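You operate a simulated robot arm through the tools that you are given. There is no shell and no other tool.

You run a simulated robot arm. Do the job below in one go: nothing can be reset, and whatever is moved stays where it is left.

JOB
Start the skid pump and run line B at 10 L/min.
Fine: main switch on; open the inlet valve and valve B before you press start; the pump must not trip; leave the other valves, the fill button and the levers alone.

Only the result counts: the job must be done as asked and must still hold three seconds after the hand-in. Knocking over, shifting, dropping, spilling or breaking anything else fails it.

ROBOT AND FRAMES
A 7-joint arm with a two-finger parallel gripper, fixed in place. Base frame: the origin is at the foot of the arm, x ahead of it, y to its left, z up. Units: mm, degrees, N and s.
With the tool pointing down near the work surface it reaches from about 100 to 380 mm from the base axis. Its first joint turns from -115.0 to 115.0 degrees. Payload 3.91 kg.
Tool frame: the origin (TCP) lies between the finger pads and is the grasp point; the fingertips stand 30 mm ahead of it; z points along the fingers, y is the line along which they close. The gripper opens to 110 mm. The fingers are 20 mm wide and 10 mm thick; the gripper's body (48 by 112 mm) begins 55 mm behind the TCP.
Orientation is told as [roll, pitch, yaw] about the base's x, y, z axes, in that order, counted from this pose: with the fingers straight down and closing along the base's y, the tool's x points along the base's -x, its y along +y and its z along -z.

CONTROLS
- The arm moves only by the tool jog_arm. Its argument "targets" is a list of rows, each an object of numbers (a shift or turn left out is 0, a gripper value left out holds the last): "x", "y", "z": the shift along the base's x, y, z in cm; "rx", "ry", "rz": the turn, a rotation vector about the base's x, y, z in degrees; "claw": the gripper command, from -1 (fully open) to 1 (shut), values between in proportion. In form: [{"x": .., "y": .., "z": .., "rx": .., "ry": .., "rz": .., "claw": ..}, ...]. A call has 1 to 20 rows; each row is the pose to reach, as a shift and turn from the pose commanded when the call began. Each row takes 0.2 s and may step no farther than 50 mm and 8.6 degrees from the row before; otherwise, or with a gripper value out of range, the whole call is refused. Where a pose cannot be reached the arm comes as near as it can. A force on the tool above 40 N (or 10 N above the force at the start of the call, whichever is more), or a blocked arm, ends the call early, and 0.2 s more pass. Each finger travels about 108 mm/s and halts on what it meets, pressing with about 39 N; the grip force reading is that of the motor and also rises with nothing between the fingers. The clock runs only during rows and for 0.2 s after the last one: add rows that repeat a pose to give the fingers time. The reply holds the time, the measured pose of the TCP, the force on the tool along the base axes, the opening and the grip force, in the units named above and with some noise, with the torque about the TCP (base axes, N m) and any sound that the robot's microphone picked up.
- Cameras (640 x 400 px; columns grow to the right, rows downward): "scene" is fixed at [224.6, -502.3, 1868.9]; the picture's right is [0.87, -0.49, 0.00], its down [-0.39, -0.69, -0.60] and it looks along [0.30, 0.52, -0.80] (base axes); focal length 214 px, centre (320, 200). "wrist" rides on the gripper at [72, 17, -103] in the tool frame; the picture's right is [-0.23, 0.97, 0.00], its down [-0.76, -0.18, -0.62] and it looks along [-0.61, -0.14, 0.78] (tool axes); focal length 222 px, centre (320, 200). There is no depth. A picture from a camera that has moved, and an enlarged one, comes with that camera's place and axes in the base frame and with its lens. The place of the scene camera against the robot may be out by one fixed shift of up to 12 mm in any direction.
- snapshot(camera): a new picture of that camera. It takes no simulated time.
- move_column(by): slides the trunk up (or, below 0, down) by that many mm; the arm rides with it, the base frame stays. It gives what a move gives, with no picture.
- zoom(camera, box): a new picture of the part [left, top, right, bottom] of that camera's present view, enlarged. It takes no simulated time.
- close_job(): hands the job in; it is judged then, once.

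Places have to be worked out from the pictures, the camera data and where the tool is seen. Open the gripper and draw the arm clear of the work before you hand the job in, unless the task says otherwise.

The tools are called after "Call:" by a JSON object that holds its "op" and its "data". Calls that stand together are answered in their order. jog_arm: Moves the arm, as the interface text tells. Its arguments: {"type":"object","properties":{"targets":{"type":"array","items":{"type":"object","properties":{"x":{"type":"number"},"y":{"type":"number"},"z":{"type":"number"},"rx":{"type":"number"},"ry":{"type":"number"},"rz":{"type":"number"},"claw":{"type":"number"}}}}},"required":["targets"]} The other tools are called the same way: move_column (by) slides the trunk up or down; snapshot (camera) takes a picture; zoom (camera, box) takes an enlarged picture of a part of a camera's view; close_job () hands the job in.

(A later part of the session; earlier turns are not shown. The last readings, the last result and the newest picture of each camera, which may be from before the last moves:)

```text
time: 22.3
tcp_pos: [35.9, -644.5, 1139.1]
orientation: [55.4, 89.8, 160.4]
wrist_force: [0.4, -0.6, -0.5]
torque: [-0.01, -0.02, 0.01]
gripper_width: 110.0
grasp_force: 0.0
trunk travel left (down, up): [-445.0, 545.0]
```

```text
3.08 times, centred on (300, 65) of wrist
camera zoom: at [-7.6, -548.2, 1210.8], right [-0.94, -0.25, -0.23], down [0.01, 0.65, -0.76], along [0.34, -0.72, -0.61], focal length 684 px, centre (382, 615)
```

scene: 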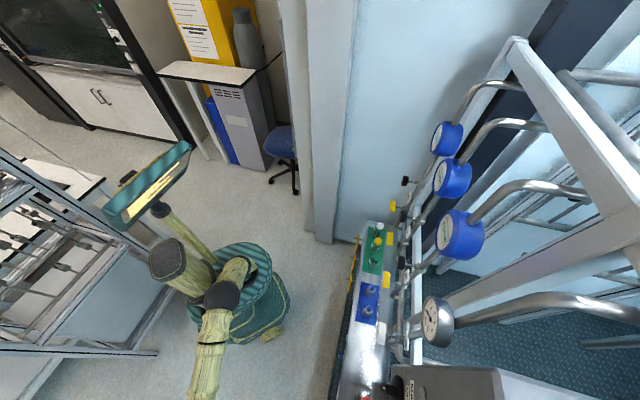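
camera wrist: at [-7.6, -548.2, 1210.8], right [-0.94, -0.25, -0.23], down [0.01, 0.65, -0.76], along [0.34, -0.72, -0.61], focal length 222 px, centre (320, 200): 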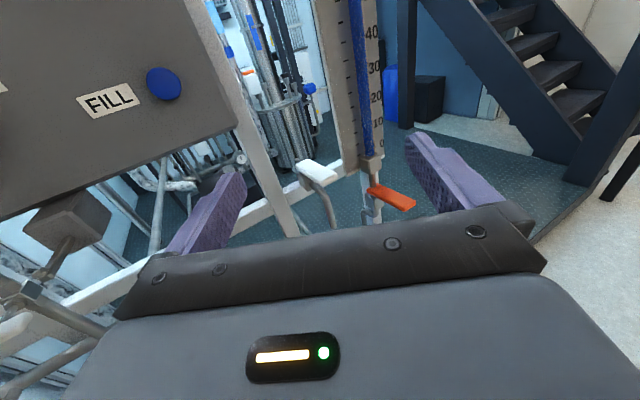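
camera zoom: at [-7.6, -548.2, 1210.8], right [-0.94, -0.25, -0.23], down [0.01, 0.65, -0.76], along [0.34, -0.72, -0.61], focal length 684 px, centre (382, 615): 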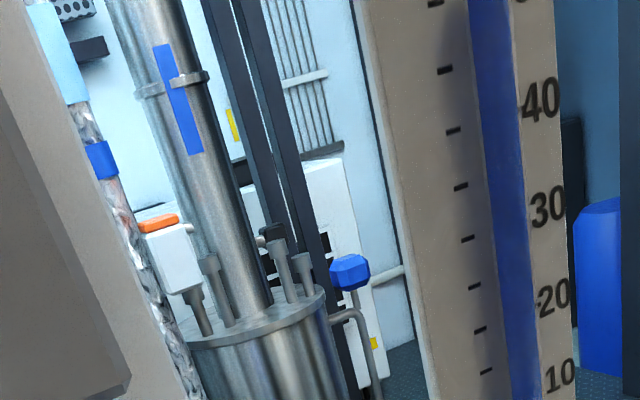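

Those are spout/drain levers (to be left alone). I'll return the hand to face the skid and go left to view lines A–C and the header in full, looking for the inlet valve.

Call:
{"op": "jog_arm", "data": {"targets": [{"rz": 8}, {"rz": 16}, {"rz": 24}, {"rz": 30}, {"rz": 30, "x": 3.5, "y": 3.5}, {"rz": 30, "x": 7, "y": 7}, {"rz": 30, "x": 10.5, "y": 10.5}, {"rz": 30, "x": 14, "y": 14}, {"rz": 30, "x": 17.5, "y": 17.5}, {"rz": 30, "x": 21, "y": 21}, {"rz": 30, "x": 24.5, "y": 24.5}, {"rz": 30, "x": 28, "y": 28}, {"rz": 30, "x": 31.5, "y": 31.5}]}}

Call:
{"op": "snapshot", "data": {"camera": "wrist"}}

Call:
{"op": "snapshot", "data": {"camera": "scene"}}

```text
time: 25.1
tcp_pos: [348.6, -328.5, 1139.7]
orientation: [62.8, 89.9, -162.2]
wrist_force: [0.2, 0.2, 0.1]
torque: [-0.01, -0.03, -0.02]
gripper_width: 109.9
grasp_force: 0.1
trunk travel left (down, up): [-445.0, 545.0]
```

```text
taken
camera wrist: at [263.3, -267.2, 1211.1], right [-0.69, -0.69, -0.23], down [-0.32, 0.57, -0.76], along [0.65, -0.45, -0.61], focal length 222 px, centre (320, 200)
```

wrist: 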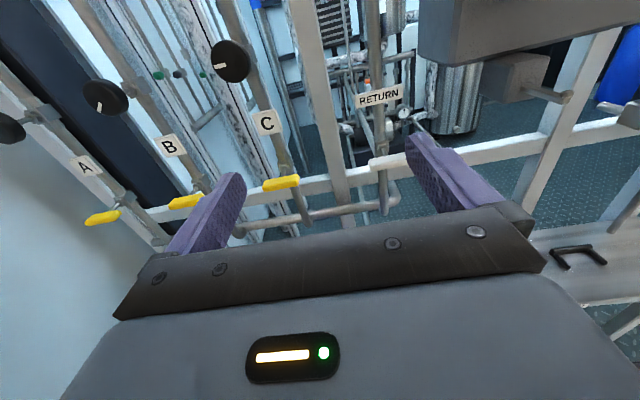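

```text
taken
```

scene: 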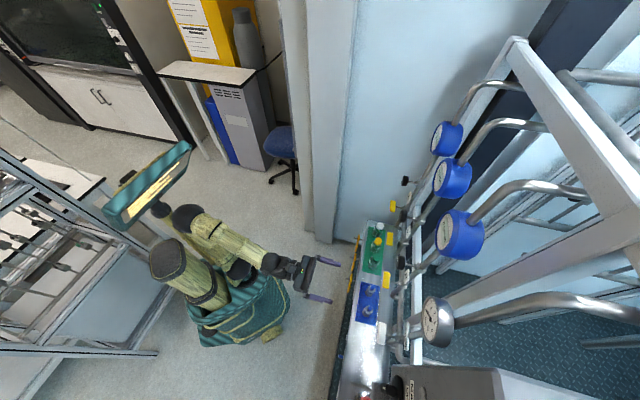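

Call:
{"op": "zoom", "data": {"camera": "wrist", "box": [0, 40, 240, 260]}}

Call:
{"op": "zoom", "data": {"camera": "wrist", "box": [230, 50, 430, 250]}}

Call:
{"op": "zoom", "data": {"camera": "wrist", "box": [440, 20, 640, 220]}}

```text
1.82 times, centred on (120, 150) of wrist
camera zoom: at [263.3, -267.2, 1211.1], right [-0.69, -0.69, -0.23], down [-0.32, 0.57, -0.76], along [0.65, -0.45, -0.61], focal length 404 px, centre (684, 291)
```

zoom: 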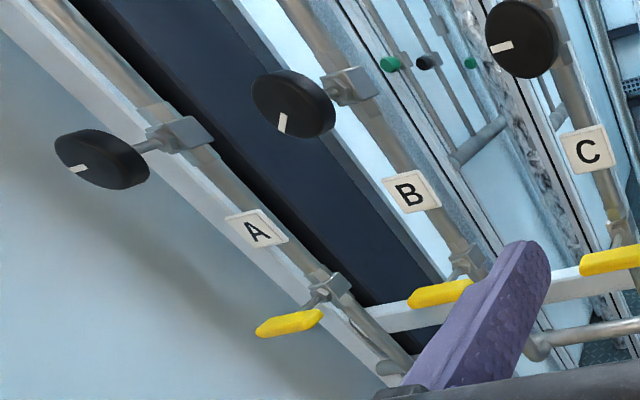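

```text
2.00 times, centred on (330, 150) of wrist
camera zoom: at [263.3, -267.2, 1211.1], right [-0.69, -0.69, -0.23], down [-0.32, 0.57, -0.76], along [0.65, -0.45, -0.61], focal length 444 px, centre (300, 300)
```

zoom: 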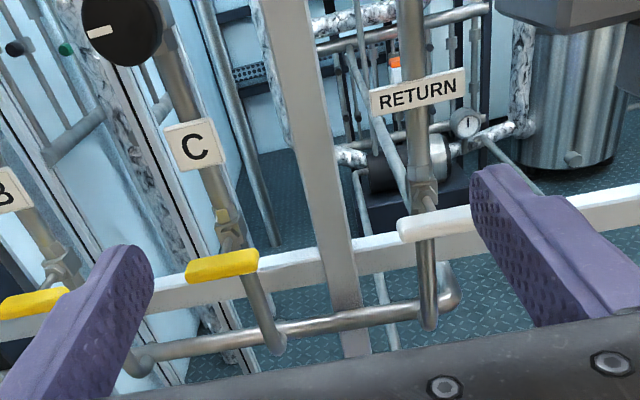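

```text
2.00 times, centred on (540, 120) of wrist
camera zoom: at [263.3, -267.2, 1211.1], right [-0.69, -0.69, -0.23], down [-0.32, 0.57, -0.76], along [0.65, -0.45, -0.61], focal length 444 px, centre (-120, 360)
```

zoom: 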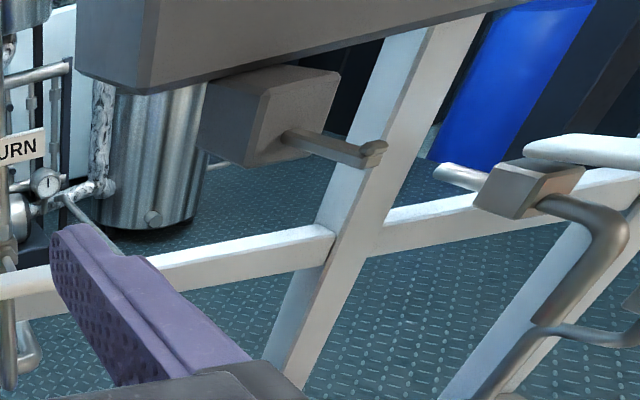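

Black knobs with white index marks are on each line above the labels; valve handles are all crosswise. A blue cylinder (pump motor) lies low behind the shelf, so I'll look lower there: shift right 200 mm and lower the trunk 230 mm, still in front of the shelf.

Call:
{"op": "jog_arm", "data": {"targets": [{"x": -3.5, "y": -3.5}, {"x": -7, "y": -7}, {"x": -10.5, "y": -10.5}, {"x": -14, "y": -14}]}}

Call:
{"op": "move_column", "data": {"by": -230}}

Call:
{"op": "snapshot", "data": {"camera": "wrist"}}

Call:
{"op": "zoom", "data": {"camera": "wrist", "box": [220, 0, 440, 240]}}

```text
time: 26.1
tcp_pos: [207.8, -469.9, 1140.8]
orientation: [29.5, 89.9, 164.5]
wrist_force: [-0.2, -0.4, 0.1]
torque: [0.02, 0.03, -0.03]
gripper_width: 109.9
grasp_force: 0.1
trunk travel left (down, up): [-445.0, 545.0]
```

```text
time: 28.5
tcp_pos: [207.8, -470.0, 912.0]
orientation: [81.9, 90.0, -143.0]
wrist_force: [0.3, 1.0, -0.4]
torque: [-0.01, 0.02, -0.04]
gripper_width: 110.0
grasp_force: 0.0
trunk travel left (down, up): [-215.0, 775.0]
```

```text
taken
camera wrist: at [123.5, -409.1, 982.8], right [-0.69, -0.69, -0.23], down [-0.32, 0.57, -0.76], along [0.65, -0.45, -0.61], focal length 222 px, centre (320, 200)
```

wrist: 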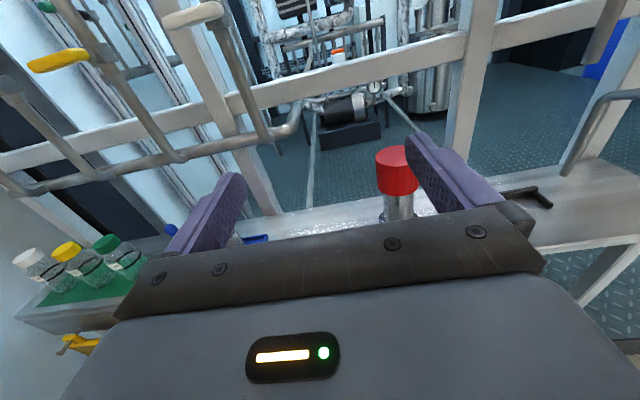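

```text
1.67 times, centred on (330, 120) of wrist
camera zoom: at [123.5, -409.1, 982.8], right [-0.69, -0.69, -0.23], down [-0.32, 0.57, -0.76], along [0.65, -0.45, -0.61], focal length 370 px, centre (303, 333)
```

zoom: 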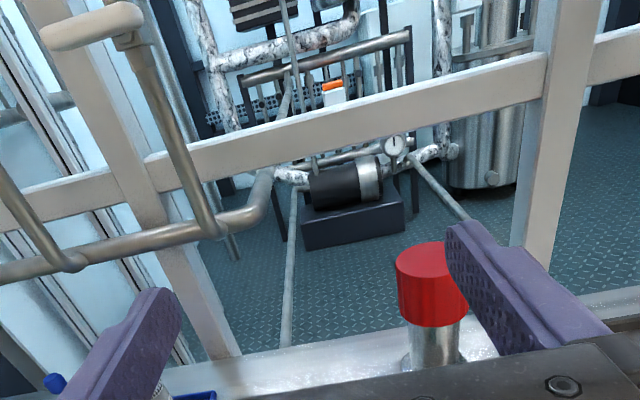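

The shelf carries bottles and a red-capped bottle, which I must avoid. I'll zoom on the shelf's front edge items and the background pump/pipes to trace the inlet.

Call:
{"op": "zoom", "data": {"camera": "wrist", "box": [0, 220, 130, 370]}}

Call:
{"op": "zoom", "data": {"camera": "wrist", "box": [290, 60, 460, 170]}}

Call:
{"op": "zoom", "data": {"camera": "wrist", "box": [460, 60, 640, 240]}}

Call:
{"op": "zoom", "data": {"camera": "scene", "box": [325, 220, 405, 400]}}

```text
2.67 times, centred on (65, 295) of wrist
camera zoom: at [123.5, -409.1, 982.8], right [-0.69, -0.69, -0.23], down [-0.32, 0.57, -0.76], along [0.65, -0.45, -0.61], focal length 592 px, centre (1000, -53)
```

zoom: 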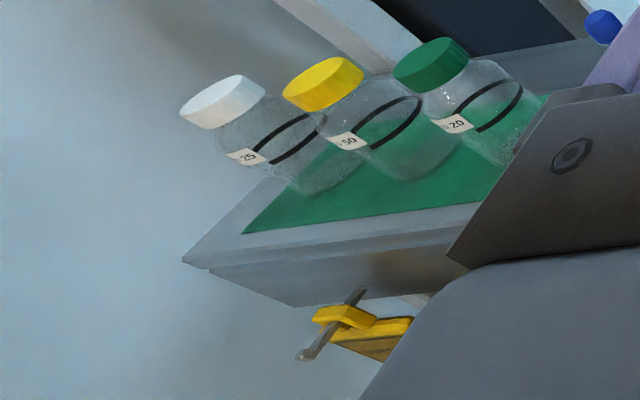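

```text
3.64 times, centred on (375, 115) of wrist
camera zoom: at [123.5, -409.1, 982.8], right [-0.69, -0.69, -0.23], down [-0.32, 0.57, -0.76], along [0.65, -0.45, -0.61], focal length 808 px, centre (120, 509)
```

zoom: 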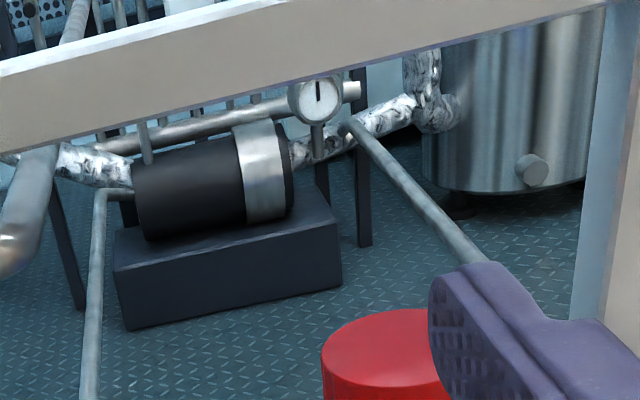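

```text
2.22 times, centred on (550, 150) of wrist
camera zoom: at [123.5, -409.1, 982.8], right [-0.69, -0.69, -0.23], down [-0.32, 0.57, -0.76], along [0.65, -0.45, -0.61], focal length 494 px, centre (-191, 311)
```

zoom: 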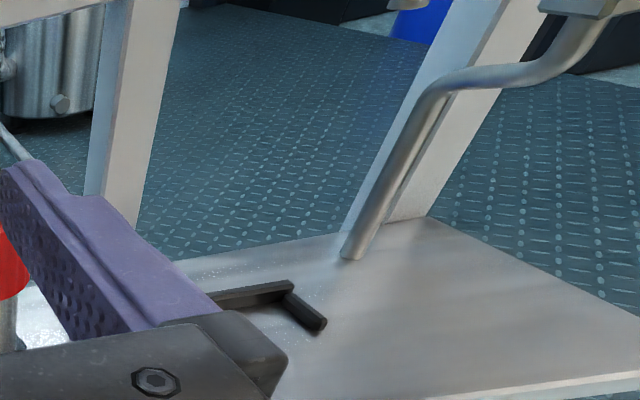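

```text
2.22 times, centred on (365, 310) of scene
camera zoom: at [224.6, -502.3, 1868.9], right [0.87, -0.49, 0.0], down [-0.39, -0.69, -0.6], along [0.3, 0.52, -0.8], focal length 477 px, centre (220, -44)
```

zoom: 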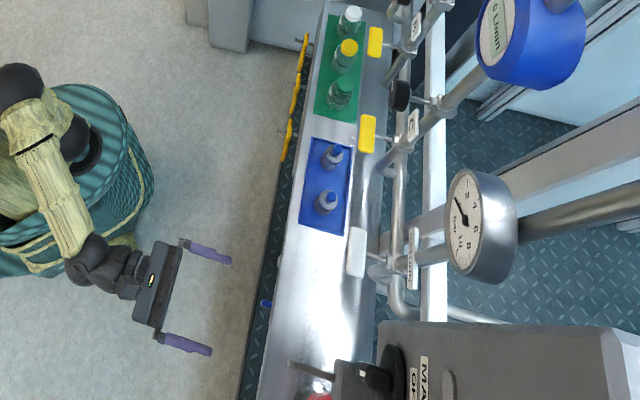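

The orange/white levers are dispensing spouts over the shelf, so not the inlet. I'll back off and tilt the tool down 34° to view the shelf's front edge and what lies below it.

Call:
{"op": "jog_arm", "data": {"targets": [{"x": -1.5, "y": 1.5, "rx": 5.657, "ry": 5.657}, {"x": -3.0, "y": 3.0, "rx": 11.314, "ry": 11.314}, {"x": -4.5, "y": 4.5, "rx": 16.97, "ry": 16.97}, {"x": -6.0, "y": 6.0, "rx": 22.63, "ry": 22.63}, {"x": -7, "y": 7, "rx": 28.28, "ry": 28.28}]}}

Call:
{"op": "snapshot", "data": {"camera": "wrist"}}

```text
time: 29.7
tcp_pos: [138.8, -400.1, 911.6]
orientation: [0.1, 49.9, 135.0]
wrist_force: [-0.3, 0.3, -0.6]
torque: [-0.01, 0.04, 0.04]
gripper_width: 110.2
grasp_force: 0.1
trunk travel left (down, up): [-215.0, 775.0]
```

```text
taken
camera wrist: at [103.2, -389.3, 1032.9], right [-0.79, -0.59, -0.17], down [-0.56, 0.81, -0.18], along [0.25, -0.05, -0.97], focal length 222 px, centre (320, 200)
```

wrist: 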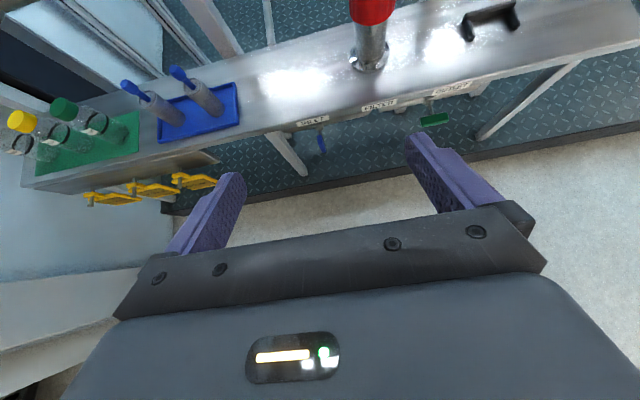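

There are labels on the shelf's front edge with blue and green handles beneath. Zooming in on these.

Call:
{"op": "zoom", "data": {"camera": "wrist", "box": [270, 70, 410, 170]}}

Call:
{"op": "zoom", "data": {"camera": "wrist", "box": [380, 60, 500, 150]}}

Call:
{"op": "zoom", "data": {"camera": "wrist", "box": [70, 140, 240, 230]}}

```text
4.00 times, centred on (340, 120) of wrist
camera zoom: at [103.2, -389.3, 1032.9], right [-0.79, -0.59, -0.17], down [-0.56, 0.81, -0.18], along [0.25, -0.05, -0.97], focal length 888 px, centre (240, 520)
```

zoom: 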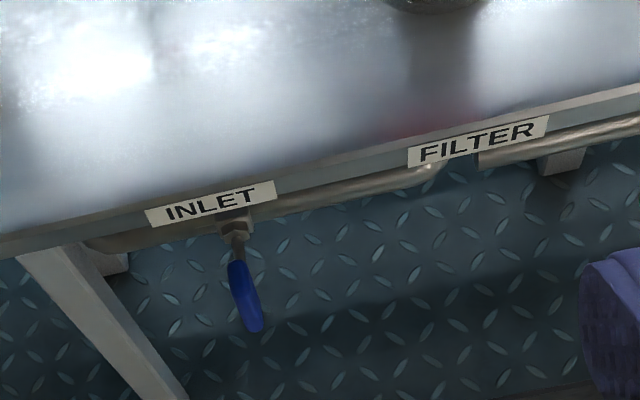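

```text
4.44 times, centred on (440, 105) of wrist
camera zoom: at [103.2, -389.3, 1032.9], right [-0.79, -0.59, -0.17], down [-0.56, 0.81, -0.18], along [0.25, -0.05, -0.97], focal length 987 px, centre (-213, 622)
```

zoom: 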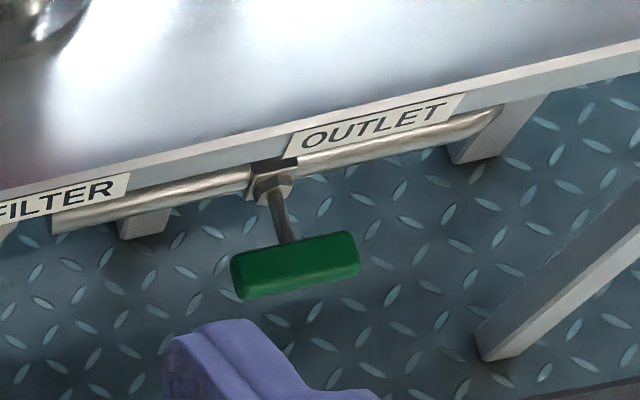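

```text
3.76 times, centred on (155, 185) of wrist
camera zoom: at [103.2, -389.3, 1032.9], right [-0.79, -0.59, -0.17], down [-0.56, 0.81, -0.18], along [0.25, -0.05, -0.97], focal length 836 px, centre (941, 256)
```

zoom: 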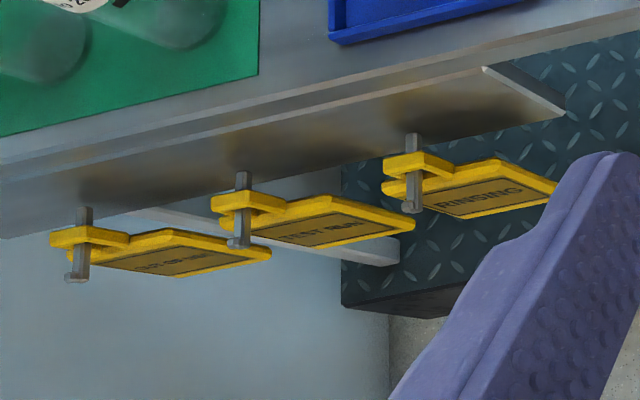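

Found it: the INLET valve is a blue handle under the shelf's front edge (roughly (325,-537,490)), with FILTER and an OUTLET valve (green, parallel to the pipe, i.e. open) to its right. I'll lower the trunk 200 mm for a closer look.

Call:
{"op": "move_column", "data": {"by": -200}}

Call:
{"op": "snapshot", "data": {"camera": "wrist"}}

Call:
{"op": "snapshot", "data": {"camera": "scene"}}

```text
time: 31.9
tcp_pos: [138.6, -400.4, 711.7]
orientation: [0.0, 50.0, 135.1]
wrist_force: [0.8, -0.2, 1.1]
torque: [-0.07, 0.01, -0.02]
gripper_width: 109.6
grasp_force: 0.0
trunk travel left (down, up): [-15.0, 975.0]
```

```text
taken
camera wrist: at [103.4, -389.3, 832.8], right [-0.79, -0.59, -0.17], down [-0.56, 0.81, -0.18], along [0.25, -0.05, -0.97], focal length 222 px, centre (320, 200)
```

wrist: 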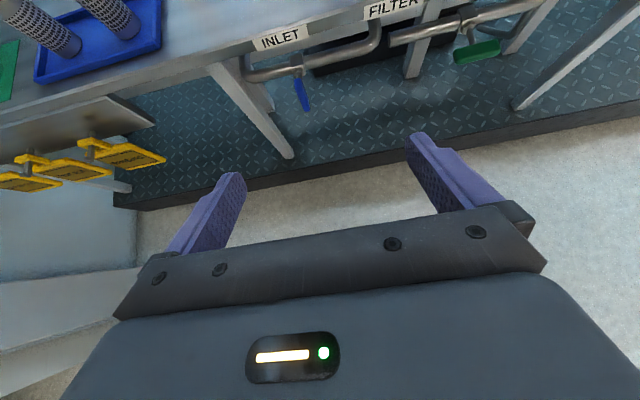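

```text
taken
```

scene: 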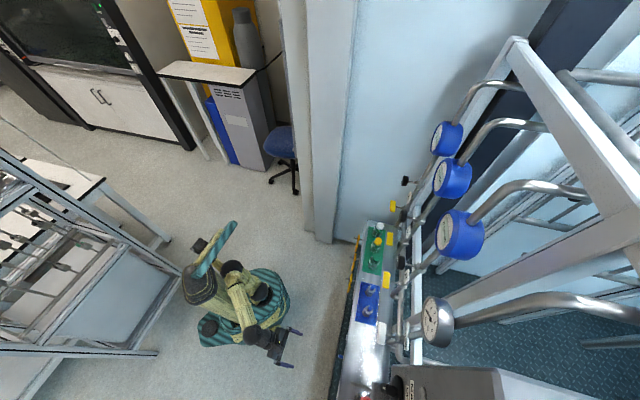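

Call:
{"op": "zoom", "data": {"camera": "wrist", "box": [230, 20, 390, 120]}}

Call:
{"op": "zoom", "data": {"camera": "wrist", "box": [380, 0, 540, 100]}}

```text
4.00 times, centred on (310, 70) of wrist
camera zoom: at [103.4, -389.3, 832.8], right [-0.79, -0.59, -0.17], down [-0.56, 0.81, -0.18], along [0.25, -0.05, -0.97], focal length 888 px, centre (360, 720)
```

zoom: 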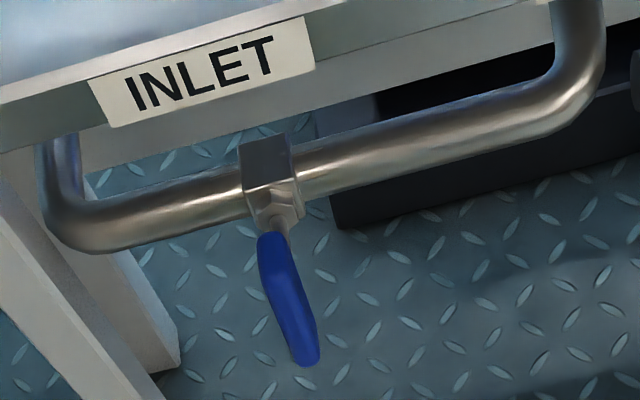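

```text
4.00 times, centred on (460, 50) of wrist
camera zoom: at [103.4, -389.3, 832.8], right [-0.79, -0.59, -0.17], down [-0.56, 0.81, -0.18], along [0.25, -0.05, -0.97], focal length 888 px, centre (-240, 800)
```

zoom: 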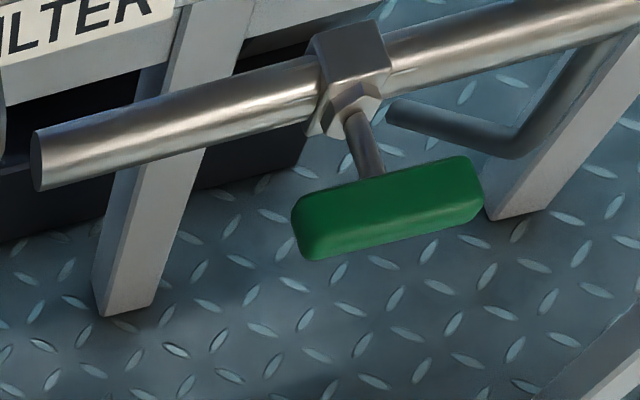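

INLET's blue bar is vertical (crosswise to its horizontal pipe → closed), centre about (321,-536,506), flush with the shelf front. I'll bring the hand level in front of it, stopping about 100 mm short.

Call:
{"op": "jog_arm", "data": {"targets": [{"x": 1.2, "y": -0.6, "z": -2.5, "rx": -3.535, "ry": -3.535}, {"x": 2.3, "y": -1.2, "z": -5.0, "rx": -7.07, "ry": -7.07}, {"x": 3.5, "y": -1.7, "z": -7.5, "rx": -10.6, "ry": -10.6}, {"x": 4.7, "y": -2.3, "z": -10.0, "rx": -14.14, "ry": -14.14}]}}

Call:
{"op": "snapshot", "data": {"camera": "scene"}}

```text
time: 32.9
tcp_pos: [186.6, -423.1, 610.7]
orientation: [0.0, 70.0, 135.1]
wrist_force: [-0.9, 0.0, 1.0]
torque: [0.01, 0.01, 0.01]
gripper_width: 109.9
grasp_force: 0.0
trunk travel left (down, up): [-15.0, 975.0]
```

```text
taken
```

scene: 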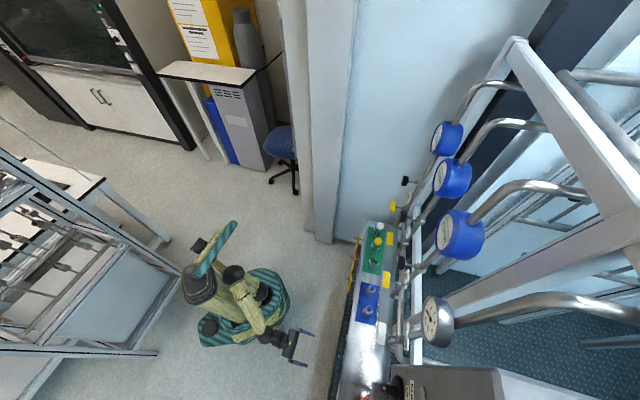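

Call:
{"op": "jog_arm", "data": {"targets": [{"x": 1.2, "y": -0.6, "z": -2.6, "rx": -3.535, "ry": -3.535}, {"x": 2.3, "y": -1.2, "z": -5.2, "rx": -7.07, "ry": -7.07}, {"x": 3.5, "y": -1.8, "z": -7.8, "rx": -10.6, "ry": -10.6}, {"x": 4.5, "y": -2.4, "z": -10.5, "rx": -14.14, "ry": -14.14}]}}

Call:
{"op": "snapshot", "data": {"camera": "scene"}}

Call:
{"op": "snapshot", "data": {"camera": "wrist"}}

```text
time: 33.9
tcp_pos: [229.3, -446.3, 506.2]
orientation: [131.2, 89.8, -94.1]
wrist_force: [-0.8, 0.2, 1.3]
torque: [0.02, 0.02, 0.01]
gripper_width: 110.1
grasp_force: 0.0
trunk travel left (down, up): [-15.0, 975.0]
```

```text
taken
```

scene: 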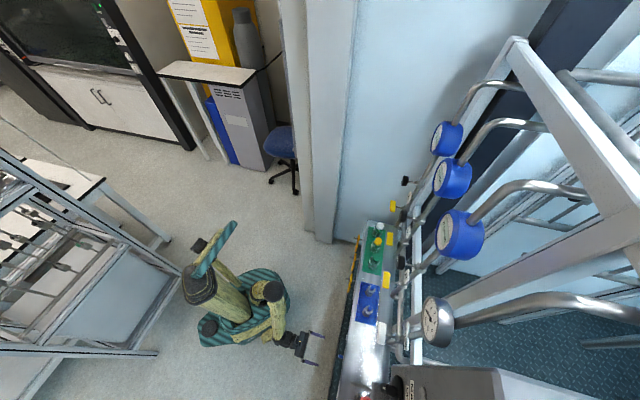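

```text
taken
camera wrist: at [144.7, -385.1, 578.1], right [-0.69, -0.69, -0.23], down [-0.31, 0.57, -0.76], along [0.65, -0.46, -0.61], focal length 222 px, centre (320, 200)
```

wrist: 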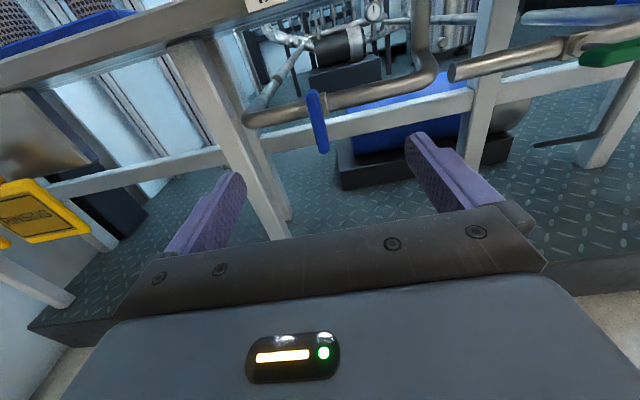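

The hand is level and the blue bar appears almost on the tool axis. Zooming in to refine the offset before closing in.

Call:
{"op": "zoom", "data": {"camera": "wrist", "box": [270, 70, 370, 170]}}

```text
4.00 times, centred on (320, 120) of wrist
camera zoom: at [144.7, -385.1, 578.1], right [-0.69, -0.69, -0.23], down [-0.31, 0.57, -0.76], along [0.65, -0.46, -0.61], focal length 888 px, centre (320, 520)
```

zoom: 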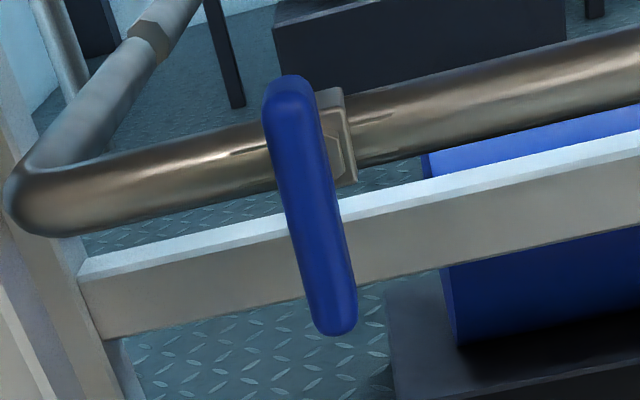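

Bar centre is about 7 mm below and 3 mm left of the tool axis, roughly 125 mm ahead. I narrow the gripper to ~55 mm and advance 80 mm, then check.

Call:
{"op": "jog_arm", "data": {"targets": [{"x": 1.4, "y": -1.0, "z": -0.3, "claw": 0.0}, {"x": 3.0, "y": -2.6, "z": -0.6, "claw": 0.0}, {"x": 4.5, "y": -4.1, "z": -0.6, "claw": 0.0}, {"x": 5.85, "y": -5.47, "z": -0.6, "claw": 0.0}]}}

Call:
{"op": "snapshot", "data": {"camera": "wrist"}}

Call:
{"op": "zoom", "data": {"camera": "wrist", "box": [240, 80, 400, 210]}}

```text
time: 34.9
tcp_pos: [289.0, -501.0, 499.8]
orientation: [32.9, 89.9, 167.9]
wrist_force: [-0.4, 0.3, -0.4]
torque: [-0.02, -0.01, -0.03]
gripper_width: 55.1
grasp_force: 0.0
trunk travel left (down, up): [-15.0, 975.0]
```

```text
taken
camera wrist: at [204.2, -440.7, 571.6], right [-0.69, -0.69, -0.23], down [-0.32, 0.57, -0.76], along [0.65, -0.45, -0.61], focal length 222 px, centre (320, 200)
```

wrist: 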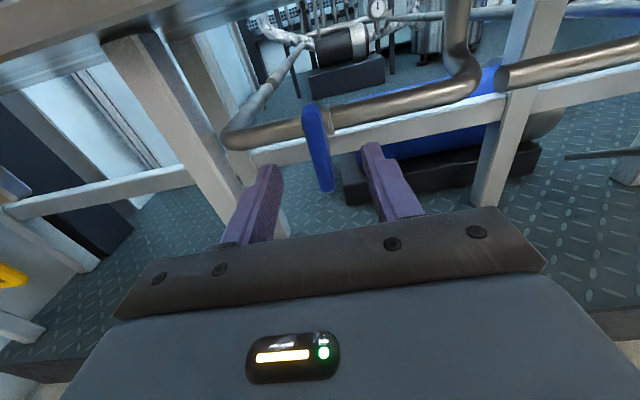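

```text
3.08 times, centred on (320, 145) of wrist
camera zoom: at [204.2, -440.7, 571.6], right [-0.69, -0.69, -0.23], down [-0.32, 0.57, -0.76], along [0.65, -0.45, -0.61], focal length 684 px, centre (320, 369)
```

zoom: 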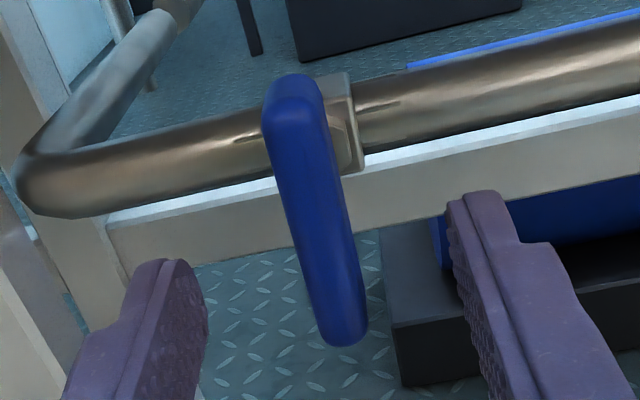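

The bar is centred between the fingers, about 45 mm ahead of the TCP. I advance 31 mm so the tips pass the bar, then close on it.

Call:
{"op": "jog_arm", "data": {"targets": [{"x": 1.1, "y": -1.1, "z": -0.2, "claw": 0.0}, {"x": 2.2, "y": -2.2, "z": -0.2, "claw": 0.0}, {"x": 2.2, "y": -2.2, "z": -0.2, "claw": 1.0}, {"x": 2.2, "y": -2.2, "z": -0.2, "claw": 1.0}, {"x": 2.2, "y": -2.2, "z": -0.2, "claw": 1.0}]}}

Call:
{"op": "snapshot", "data": {"camera": "wrist"}}

Call:
{"op": "zoom", "data": {"camera": "wrist", "box": [240, 80, 400, 210]}}

```text
time: 36.1
tcp_pos: [312.6, -523.0, 497.7]
orientation: [66.4, 89.8, -158.4]
wrist_force: [2.5, 0.5, 1.2]
torque: [0.25, 0.25, -0.18]
gripper_width: 12.8
grasp_force: 44.8
trunk travel left (down, up): [-15.0, 975.0]
```

```text
taken
camera wrist: at [226.1, -462.5, 570.0], right [-0.69, -0.69, -0.23], down [-0.32, 0.57, -0.76], along [0.65, -0.45, -0.61], focal length 222 px, centre (320, 200)
```

wrist: 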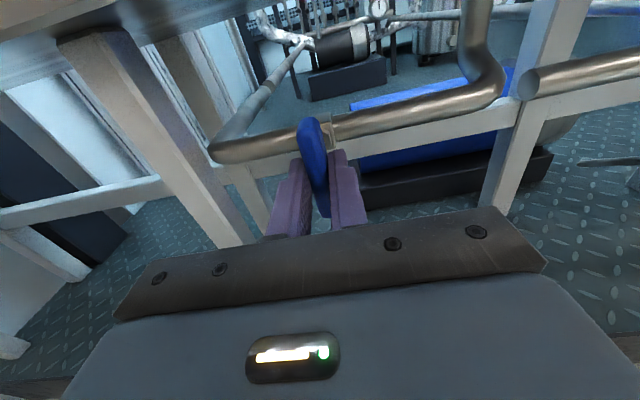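

```text
3.08 times, centred on (320, 145) of wrist
camera zoom: at [226.1, -462.5, 570.0], right [-0.69, -0.69, -0.23], down [-0.32, 0.57, -0.76], along [0.65, -0.45, -0.61], focal length 684 px, centre (320, 369)
```

zoom: 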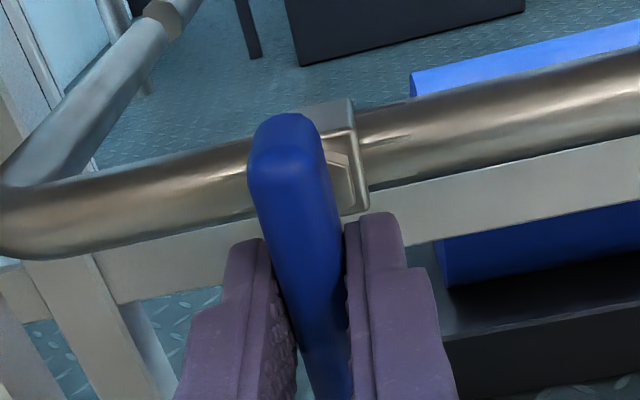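

The bar is gripped (12.8 mm). I try turning it a little counter-clockwise (seen from the robot), about 12°, watching the torque to learn the valve's direction.

Call:
{"op": "jog_arm", "data": {"targets": [{"x": -0.04, "y": -0.04, "z": 0.0, "rx": -2.83, "ry": 2.83, "claw": 1.0}, {"x": -0.08, "y": -0.08, "z": 0.01, "rx": -5.66, "ry": 5.66, "claw": 1.0}, {"x": -0.12, "y": -0.12, "z": 0.02, "rx": -8.48, "ry": 8.48, "claw": 1.0}, {"x": -0.12, "y": -0.12, "z": 0.02, "rx": -8.48, "ry": 8.48, "claw": 1.0}]}}

Call:
{"op": "zoom", "data": {"camera": "wrist", "box": [240, 80, 400, 210]}}

```text
time: 37.1
tcp_pos: [311.3, -524.0, 497.3]
orientation: [89.8, 77.9, -134.9]
wrist_force: [-0.8, 26.0, -0.8]
torque: [0.24, 0.29, -0.72]
gripper_width: 12.9
grasp_force: 44.7
trunk travel left (down, up): [-15.0, 975.0]
```

```text
3.08 times, centred on (320, 145) of wrist
camera zoom: at [236.6, -452.0, 572.0], right [-0.7, -0.71, -0.02], down [-0.43, 0.45, -0.78], along [0.56, -0.54, -0.62], focal length 684 px, centre (320, 369)
```

zoom: 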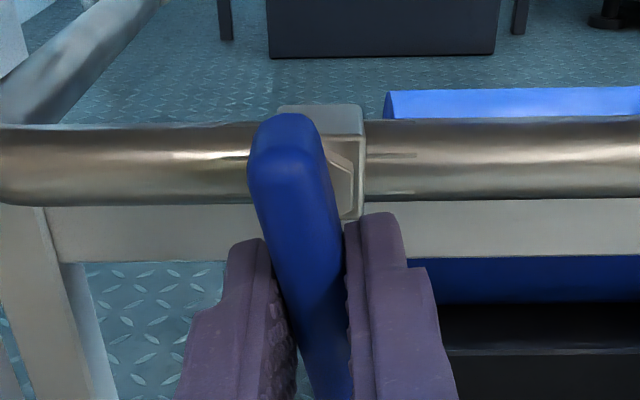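

The bar turned with the hand (counter-clockwise works), but 26 N of side/back force built up, probably tips near the valve body and my arc guess being off. I'll loosen, back off 6 mm, undo the sideways shift, and re-grip at this angle.

Call:
{"op": "jog_arm", "data": {"targets": [{"claw": 0.6}, {"claw": 0.6}, {"x": -0.3, "y": 0.5, "claw": 0.6}, {"x": -0.3, "y": 0.5, "claw": 0.6}]}}

Call:
{"op": "zoom", "data": {"camera": "wrist", "box": [240, 80, 400, 210]}}

```text
time: 38.1
tcp_pos: [306.3, -520.7, 500.1]
orientation: [90.1, 77.9, -135.0]
wrist_force: [0.0, -0.4, -0.6]
torque: [-0.01, 0.01, 0.02]
gripper_width: 21.8
grasp_force: 0.1
trunk travel left (down, up): [-15.0, 975.0]
```

```text
3.08 times, centred on (320, 145) of wrist
camera zoom: at [232.1, -448.5, 572.3], right [-0.71, -0.71, -0.02], down [-0.43, 0.45, -0.78], along [0.56, -0.54, -0.62], focal length 684 px, centre (320, 369)
```

zoom: 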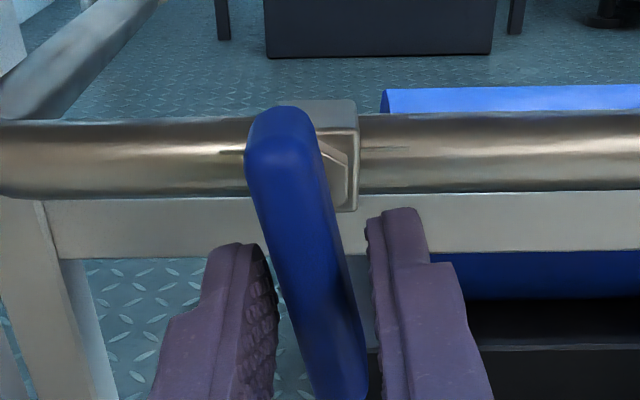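

The bar stayed turned ~12°, and the readings suggest the stem axis is ~8 mm above my TCP and the bar a little nearer than thought. I shift up 8 mm, left ~3 mm, back 6 mm, and re-grip on the axis.

Call:
{"op": "jog_arm", "data": {"targets": [{"x": -0.23, "y": 0.61, "z": 0.78, "claw": 0.6}, {"x": -0.23, "y": 0.61, "z": 0.78, "claw": 0.6}, {"x": -0.23, "y": 0.61, "z": 0.78, "claw": 1.0}, {"x": -0.23, "y": 0.61, "z": 0.78, "claw": 1.0}]}}

Call:
{"op": "zoom", "data": {"camera": "wrist", "box": [240, 80, 400, 210]}}

```text
time: 39.1
tcp_pos: [303.2, -513.9, 507.4]
orientation: [89.9, 78.1, -135.1]
wrist_force: [1.2, -5.5, 1.6]
torque: [0.41, 0.46, -0.24]
gripper_width: 12.8
grasp_force: 44.8
trunk travel left (down, up): [-15.0, 975.0]
```

```text
3.08 times, centred on (320, 145) of wrist
camera zoom: at [229.8, -442.0, 580.3], right [-0.71, -0.71, -0.02], down [-0.43, 0.45, -0.78], along [0.56, -0.54, -0.62], focal length 684 px, centre (320, 369)
```

zoom: 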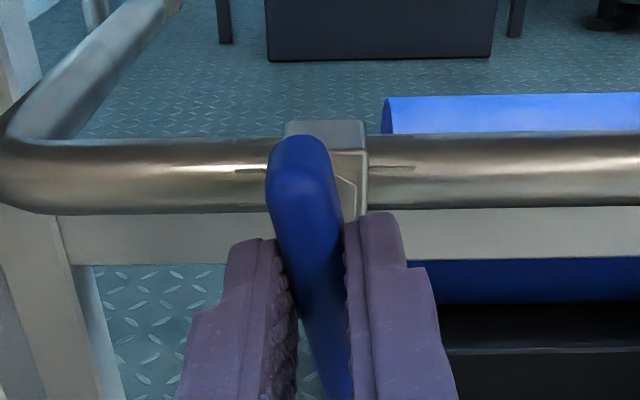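

Re-gripped with low force. Now I rotate another 24° counter-clockwise about the stem axis and read the forces.

Call:
{"op": "jog_arm", "data": {"targets": [{"rx": -4.24, "ry": 4.24, "claw": 1.0}, {"rx": -8.48, "ry": 8.48, "claw": 1.0}, {"rx": -12.73, "ry": 12.73, "claw": 1.0}, {"rx": -16.97, "ry": 16.97, "claw": 1.0}]}}

Call:
{"op": "zoom", "data": {"camera": "wrist", "box": [240, 80, 400, 210]}}

```text
time: 40.1
tcp_pos: [305.5, -511.5, 506.6]
orientation: [89.6, 53.9, -135.0]
wrist_force: [-7.6, 31.6, -9.2]
torque: [0.2, 0.02, -0.01]
gripper_width: 12.7
grasp_force: 45.5
trunk travel left (down, up): [-15.0, 975.0]
```

```text
3.08 times, centred on (320, 145) of wrist
camera zoom: at [252.8, -419.1, 573.6], right [-0.65, -0.66, 0.39], down [-0.66, 0.22, -0.72], along [0.38, -0.72, -0.58], focal length 684 px, centre (320, 369)
```

zoom: 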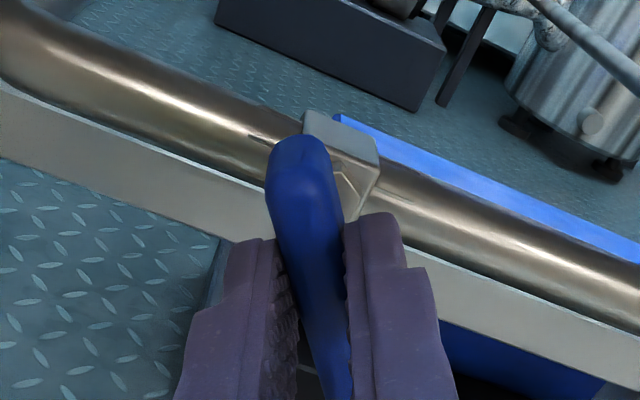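

It turned to ~36°, and the tool was pushed left 3 mm: so the stem axis is actually near z≈498 and I hold the bar ~9 mm above it. I now follow the proper arc (left and down) while turning onward to ~60°.

Call:
{"op": "jog_arm", "data": {"targets": [{"x": 0.1, "y": 0.38, "z": -0.15, "claw": 1.0}, {"x": 0.17, "y": 0.45, "z": -0.23, "rx": -5.66, "ry": 5.66, "claw": 1.0}, {"x": 0.23, "y": 0.51, "z": -0.33, "rx": -11.31, "ry": 11.31, "claw": 1.0}, {"x": 0.28, "y": 0.56, "z": -0.43, "rx": -16.97, "ry": 16.97, "claw": 1.0}]}}

Call:
{"op": "zoom", "data": {"camera": "wrist", "box": [240, 80, 400, 210]}}

```text
time: 41.1
tcp_pos: [307.1, -510.8, 502.6]
orientation: [90.1, 29.8, -135.1]
wrist_force: [13.6, -33.7, 4.4]
torque: [0.11, 0.21, -0.09]
gripper_width: 13.2
grasp_force: 44.7
trunk travel left (down, up): [-15.0, 975.0]
```

```text
3.08 times, centred on (320, 145) of wrist
camera zoom: at [272.7, -398.8, 552.8], right [-0.48, -0.48, 0.73], down [-0.84, 0.04, -0.53], along [0.23, -0.88, -0.42], focal length 684 px, centre (320, 369)
```

zoom: 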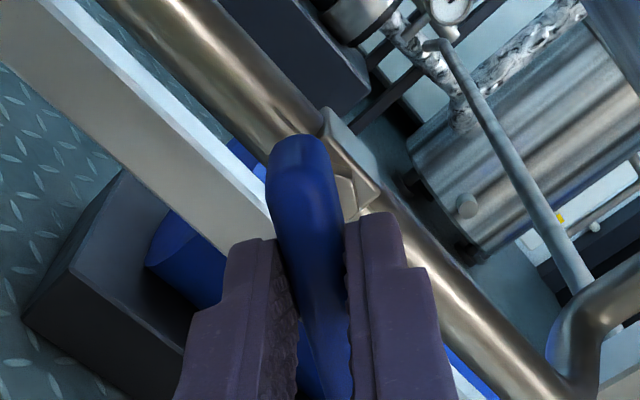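

Turning well: ~60° now. The forces flipped sign, so I trim the arc (radius ~6 mm, 1 mm forward) and finish the turn to 90°.

Call:
{"op": "jog_arm", "data": {"targets": [{"x": -0.04, "y": -0.18, "z": 0.07, "rx": -5.66, "ry": 5.66, "claw": 1.0}, {"x": -0.02, "y": -0.16, "z": -0.01, "rx": -11.31, "ry": 11.31, "claw": 1.0}, {"x": -0.01, "y": -0.15, "z": -0.09, "rx": -16.97, "ry": 16.97, "claw": 1.0}, {"x": -0.01, "y": -0.15, "z": -0.16, "rx": -21.2, "ry": 21.2, "claw": 1.0}, {"x": -0.01, "y": -0.15, "z": -0.16, "rx": -21.2, "ry": 21.2, "claw": 1.0}]}}

Call:
{"op": "snapshot", "data": {"camera": "wrist"}}

Call:
{"op": "zoom", "data": {"camera": "wrist", "box": [240, 80, 400, 210]}}

```text
time: 42.3
tcp_pos: [308.2, -509.6, 500.0]
orientation: [89.9, -0.1, -134.9]
wrist_force: [4.4, -1.1, -1.7]
torque: [-0.08, -0.21, -0.39]
gripper_width: 12.7
grasp_force: 44.6
trunk travel left (down, up): [-15.0, 975.0]
```

```text
taken
camera wrist: at [285.6, -385.5, 515.9], right [-0.16, -0.16, 0.97], down [-0.98, -0.1, -0.18], along [0.12, -0.98, -0.14], focal length 222 px, centre (320, 200)
```

wrist: 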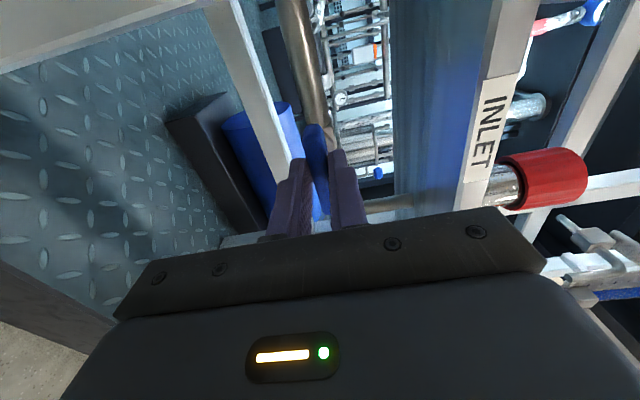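

```text
3.08 times, centred on (320, 145) of wrist
camera zoom: at [285.6, -385.5, 515.9], right [-0.16, -0.16, 0.97], down [-0.98, -0.1, -0.18], along [0.12, -0.98, -0.14], focal length 684 px, centre (320, 369)
```

zoom: 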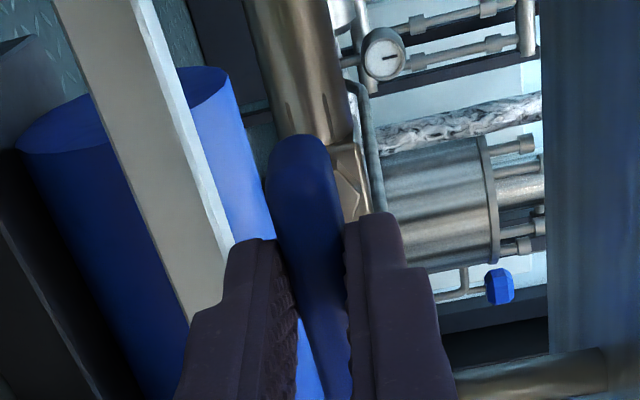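

The bar is now parallel to its pipe. I push 5° further to seat it on its stop, then open the gripper and back straight away.

Call:
{"op": "jog_arm", "data": {"targets": [{"rx": -3.5, "ry": 3.5, "claw": 1.0}, {"rx": -3.5, "ry": 3.5, "claw": 1.0}]}}

Call:
{"op": "zoom", "data": {"camera": "wrist", "box": [240, 80, 400, 210]}}

```text
time: 42.9
tcp_pos: [307.8, -509.3, 500.3]
orientation: [89.9, -4.9, -135.1]
wrist_force: [2.2, -0.8, -4.9]
torque: [0.59, -0.99, 0.56]
gripper_width: 14.1
grasp_force: 44.9
trunk travel left (down, up): [-15.0, 975.0]
```

```text
3.08 times, centred on (320, 145) of wrist
camera zoom: at [286.3, -384.9, 509.7], right [-0.1, -0.1, 0.99], down [-0.99, -0.11, -0.11], along [0.12, -0.99, -0.09], focal length 684 px, centre (320, 369)
```

zoom: 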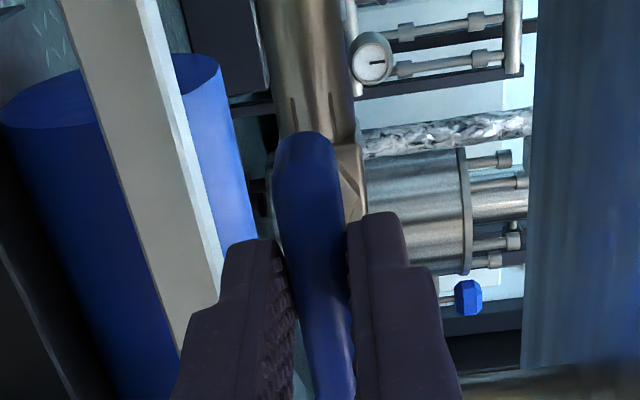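

A stop was met (1.1 N·m), so INLET is fully open. I relax the twist, open the fingers, and retract along the tool axis.

Call:
{"op": "jog_arm", "data": {"targets": [{"rx": 3.5, "ry": -3.5, "claw": 1.0}, {"rx": 3.5, "ry": -3.5, "claw": 0.4}, {"rx": 3.5, "ry": -3.5, "claw": 0.4}, {"rx": 3.5, "ry": -3.5, "x": -2, "y": 2, "claw": 0.4}, {"rx": 3.5, "ry": -3.5, "x": -5, "y": 5, "claw": 0.4}, {"rx": 3.5, "ry": -3.5, "x": -8, "y": 8, "claw": 0.4}]}}

Call:
{"op": "snapshot", "data": {"camera": "wrist"}}

Call:
{"op": "snapshot", "data": {"camera": "scene"}}

```text
time: 44.3
tcp_pos: [226.6, -431.1, 501.5]
orientation: [89.9, -0.1, -134.9]
wrist_force: [0.0, 0.5, -0.3]
torque: [0.01, 0.01, -0.02]
gripper_width: 33.1
grasp_force: 0.0
trunk travel left (down, up): [-15.0, 975.0]
```

```text
taken
camera wrist: at [204.8, -307.1, 516.8], right [-0.16, -0.16, 0.97], down [-0.98, -0.1, -0.18], along [0.12, -0.98, -0.14], focal length 222 px, centre (320, 200)
```

wrist: 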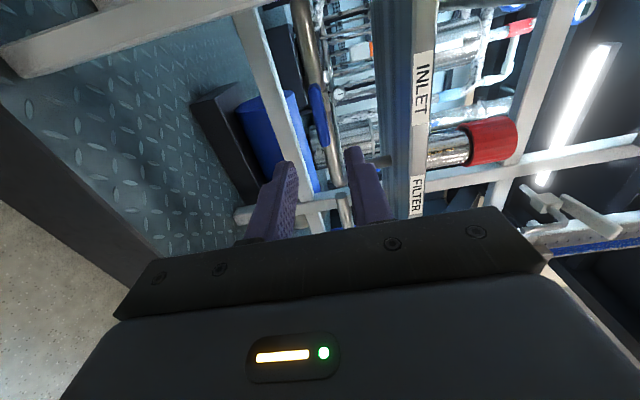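

```text
taken
```

scene: 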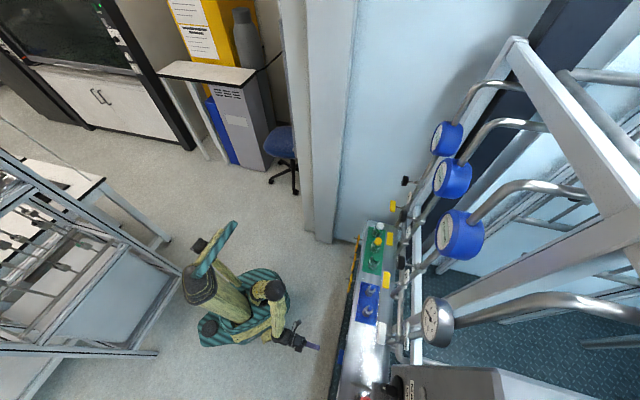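

INLET is open (bar along the pipe). I roll the hand back upright, then raise the trunk for valve B.

Call:
{"op": "jog_arm", "data": {"targets": [{"rx": 5.65, "ry": -5.65}, {"rx": 11.3, "ry": -11.3}, {"rx": 16.95, "ry": -16.95}, {"rx": 22.6, "ry": -22.6}, {"rx": 28.25, "ry": -28.25}, {"rx": 33.9, "ry": -33.9}, {"rx": 39.55, "ry": -39.55}, {"rx": 45.2, "ry": -45.2}, {"rx": 50.85, "ry": -50.85}, {"rx": 56.5, "ry": -56.5}, {"rx": 62.15, "ry": -62.15}, {"rx": 63.64, "ry": -63.64}]}}

Call:
{"op": "move_column", "data": {"by": 500}}

Call:
{"op": "snapshot", "data": {"camera": "wrist"}}

Call:
{"op": "snapshot", "data": {"camera": "scene"}}

```text
time: 46.9
tcp_pos: [228.2, -430.2, 501.0]
orientation: [-98.1, 90.0, 37.2]
wrist_force: [-0.2, -0.3, -0.4]
torque: [-0.03, 0.01, 0.0]
gripper_width: 33.0
grasp_force: 0.0
trunk travel left (down, up): [-15.0, 975.0]
```

```text
refused: 500 is not a number from -400 to 400
```

```text
taken
camera wrist: at [142.4, -369.3, 572.1], right [-0.69, -0.69, -0.23], down [-0.31, 0.57, -0.76], along [0.65, -0.45, -0.61], focal length 222 px, centre (320, 200)
```

wrist: 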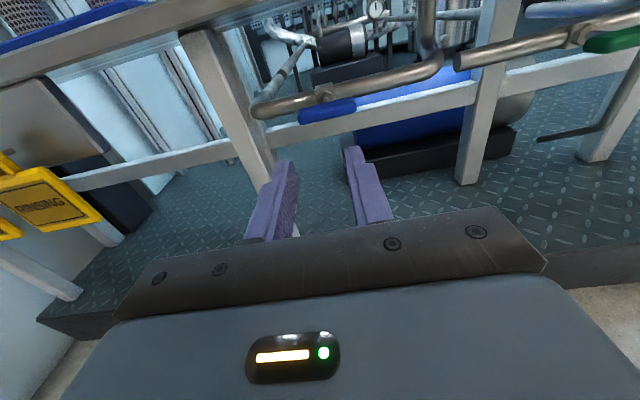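

```text
taken
```

scene: 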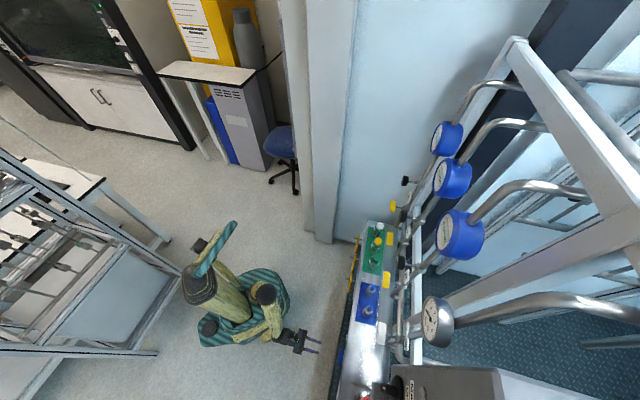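

INLET's bar is clearly along the pipe now. I raise the trunk in two allowed steps and view the valve level.

Call:
{"op": "move_column", "data": {"by": 400}}

Call:
{"op": "move_column", "data": {"by": 120}}

Call:
{"op": "snapshot", "data": {"camera": "wrist"}}

```text
time: 50.7
tcp_pos: [227.5, -430.8, 900.5]
orientation: [79.2, 90.0, -145.9]
wrist_force: [0.2, 0.4, 0.2]
torque: [-0.04, 0.0, 0.04]
gripper_width: 32.8
grasp_force: 0.1
trunk travel left (down, up): [-415.0, 575.0]
```

```text
time: 52.2
tcp_pos: [227.5, -430.8, 1019.7]
orientation: [67.6, 90.0, -157.3]
wrist_force: [1.1, 0.1, 0.1]
torque: [-0.03, 0.02, -0.03]
gripper_width: 33.1
grasp_force: 0.0
trunk travel left (down, up): [-535.0, 455.0]
```

```text
taken
camera wrist: at [142.3, -369.3, 1092.1], right [-0.69, -0.69, -0.23], down [-0.32, 0.57, -0.76], along [0.65, -0.45, -0.61], focal length 222 px, centre (320, 200)
```

wrist: 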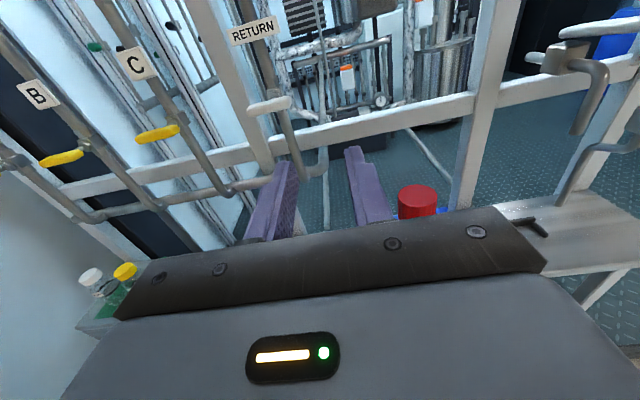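

Now I slide left along the skid by 440 mm to stand in front of line B's yellow handle.

Call:
{"op": "jog_arm", "data": {"targets": [{"x": 3.45, "y": 3.45}, {"x": 6.9, "y": 6.9}, {"x": 10.35, "y": 10.35}, {"x": 13.8, "y": 13.8}, {"x": 17.25, "y": 17.25}, {"x": 20.7, "y": 20.7}, {"x": 24.15, "y": 24.15}, {"x": 27.6, "y": 27.6}, {"x": 31.1, "y": 31.1}]}}

Call:
{"op": "snapshot", "data": {"camera": "wrist"}}

Call:
{"op": "snapshot", "data": {"camera": "scene"}}

```text
time: 54.2
tcp_pos: [539.1, -120.7, 1019.5]
orientation: [-44.9, 90.0, 90.0]
wrist_force: [-0.1, 0.1, -0.1]
torque: [-0.02, -0.02, 0.04]
gripper_width: 33.4
grasp_force: 0.2
out of reach, approached as far as the arm can: row 1, 2, 3, 4, 5, 6, 7
trunk travel left (down, up): [-535.0, 455.0]
```

```text
taken
camera wrist: at [453.2, -59.3, 1092.1], right [-0.69, -0.69, -0.23], down [-0.31, 0.57, -0.76], along [0.65, -0.45, -0.61], focal length 222 px, centre (320, 200)
```

wrist: 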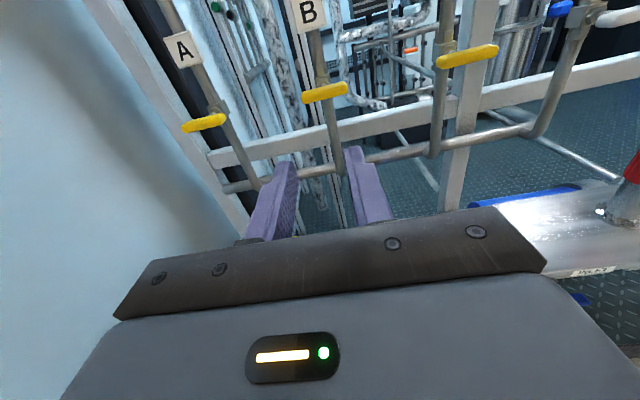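

```text
taken
```

scene: 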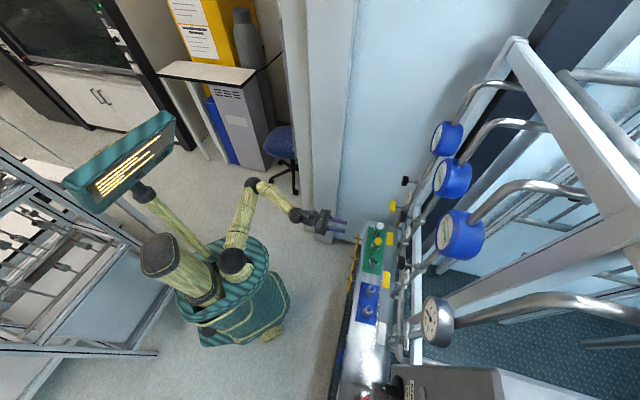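

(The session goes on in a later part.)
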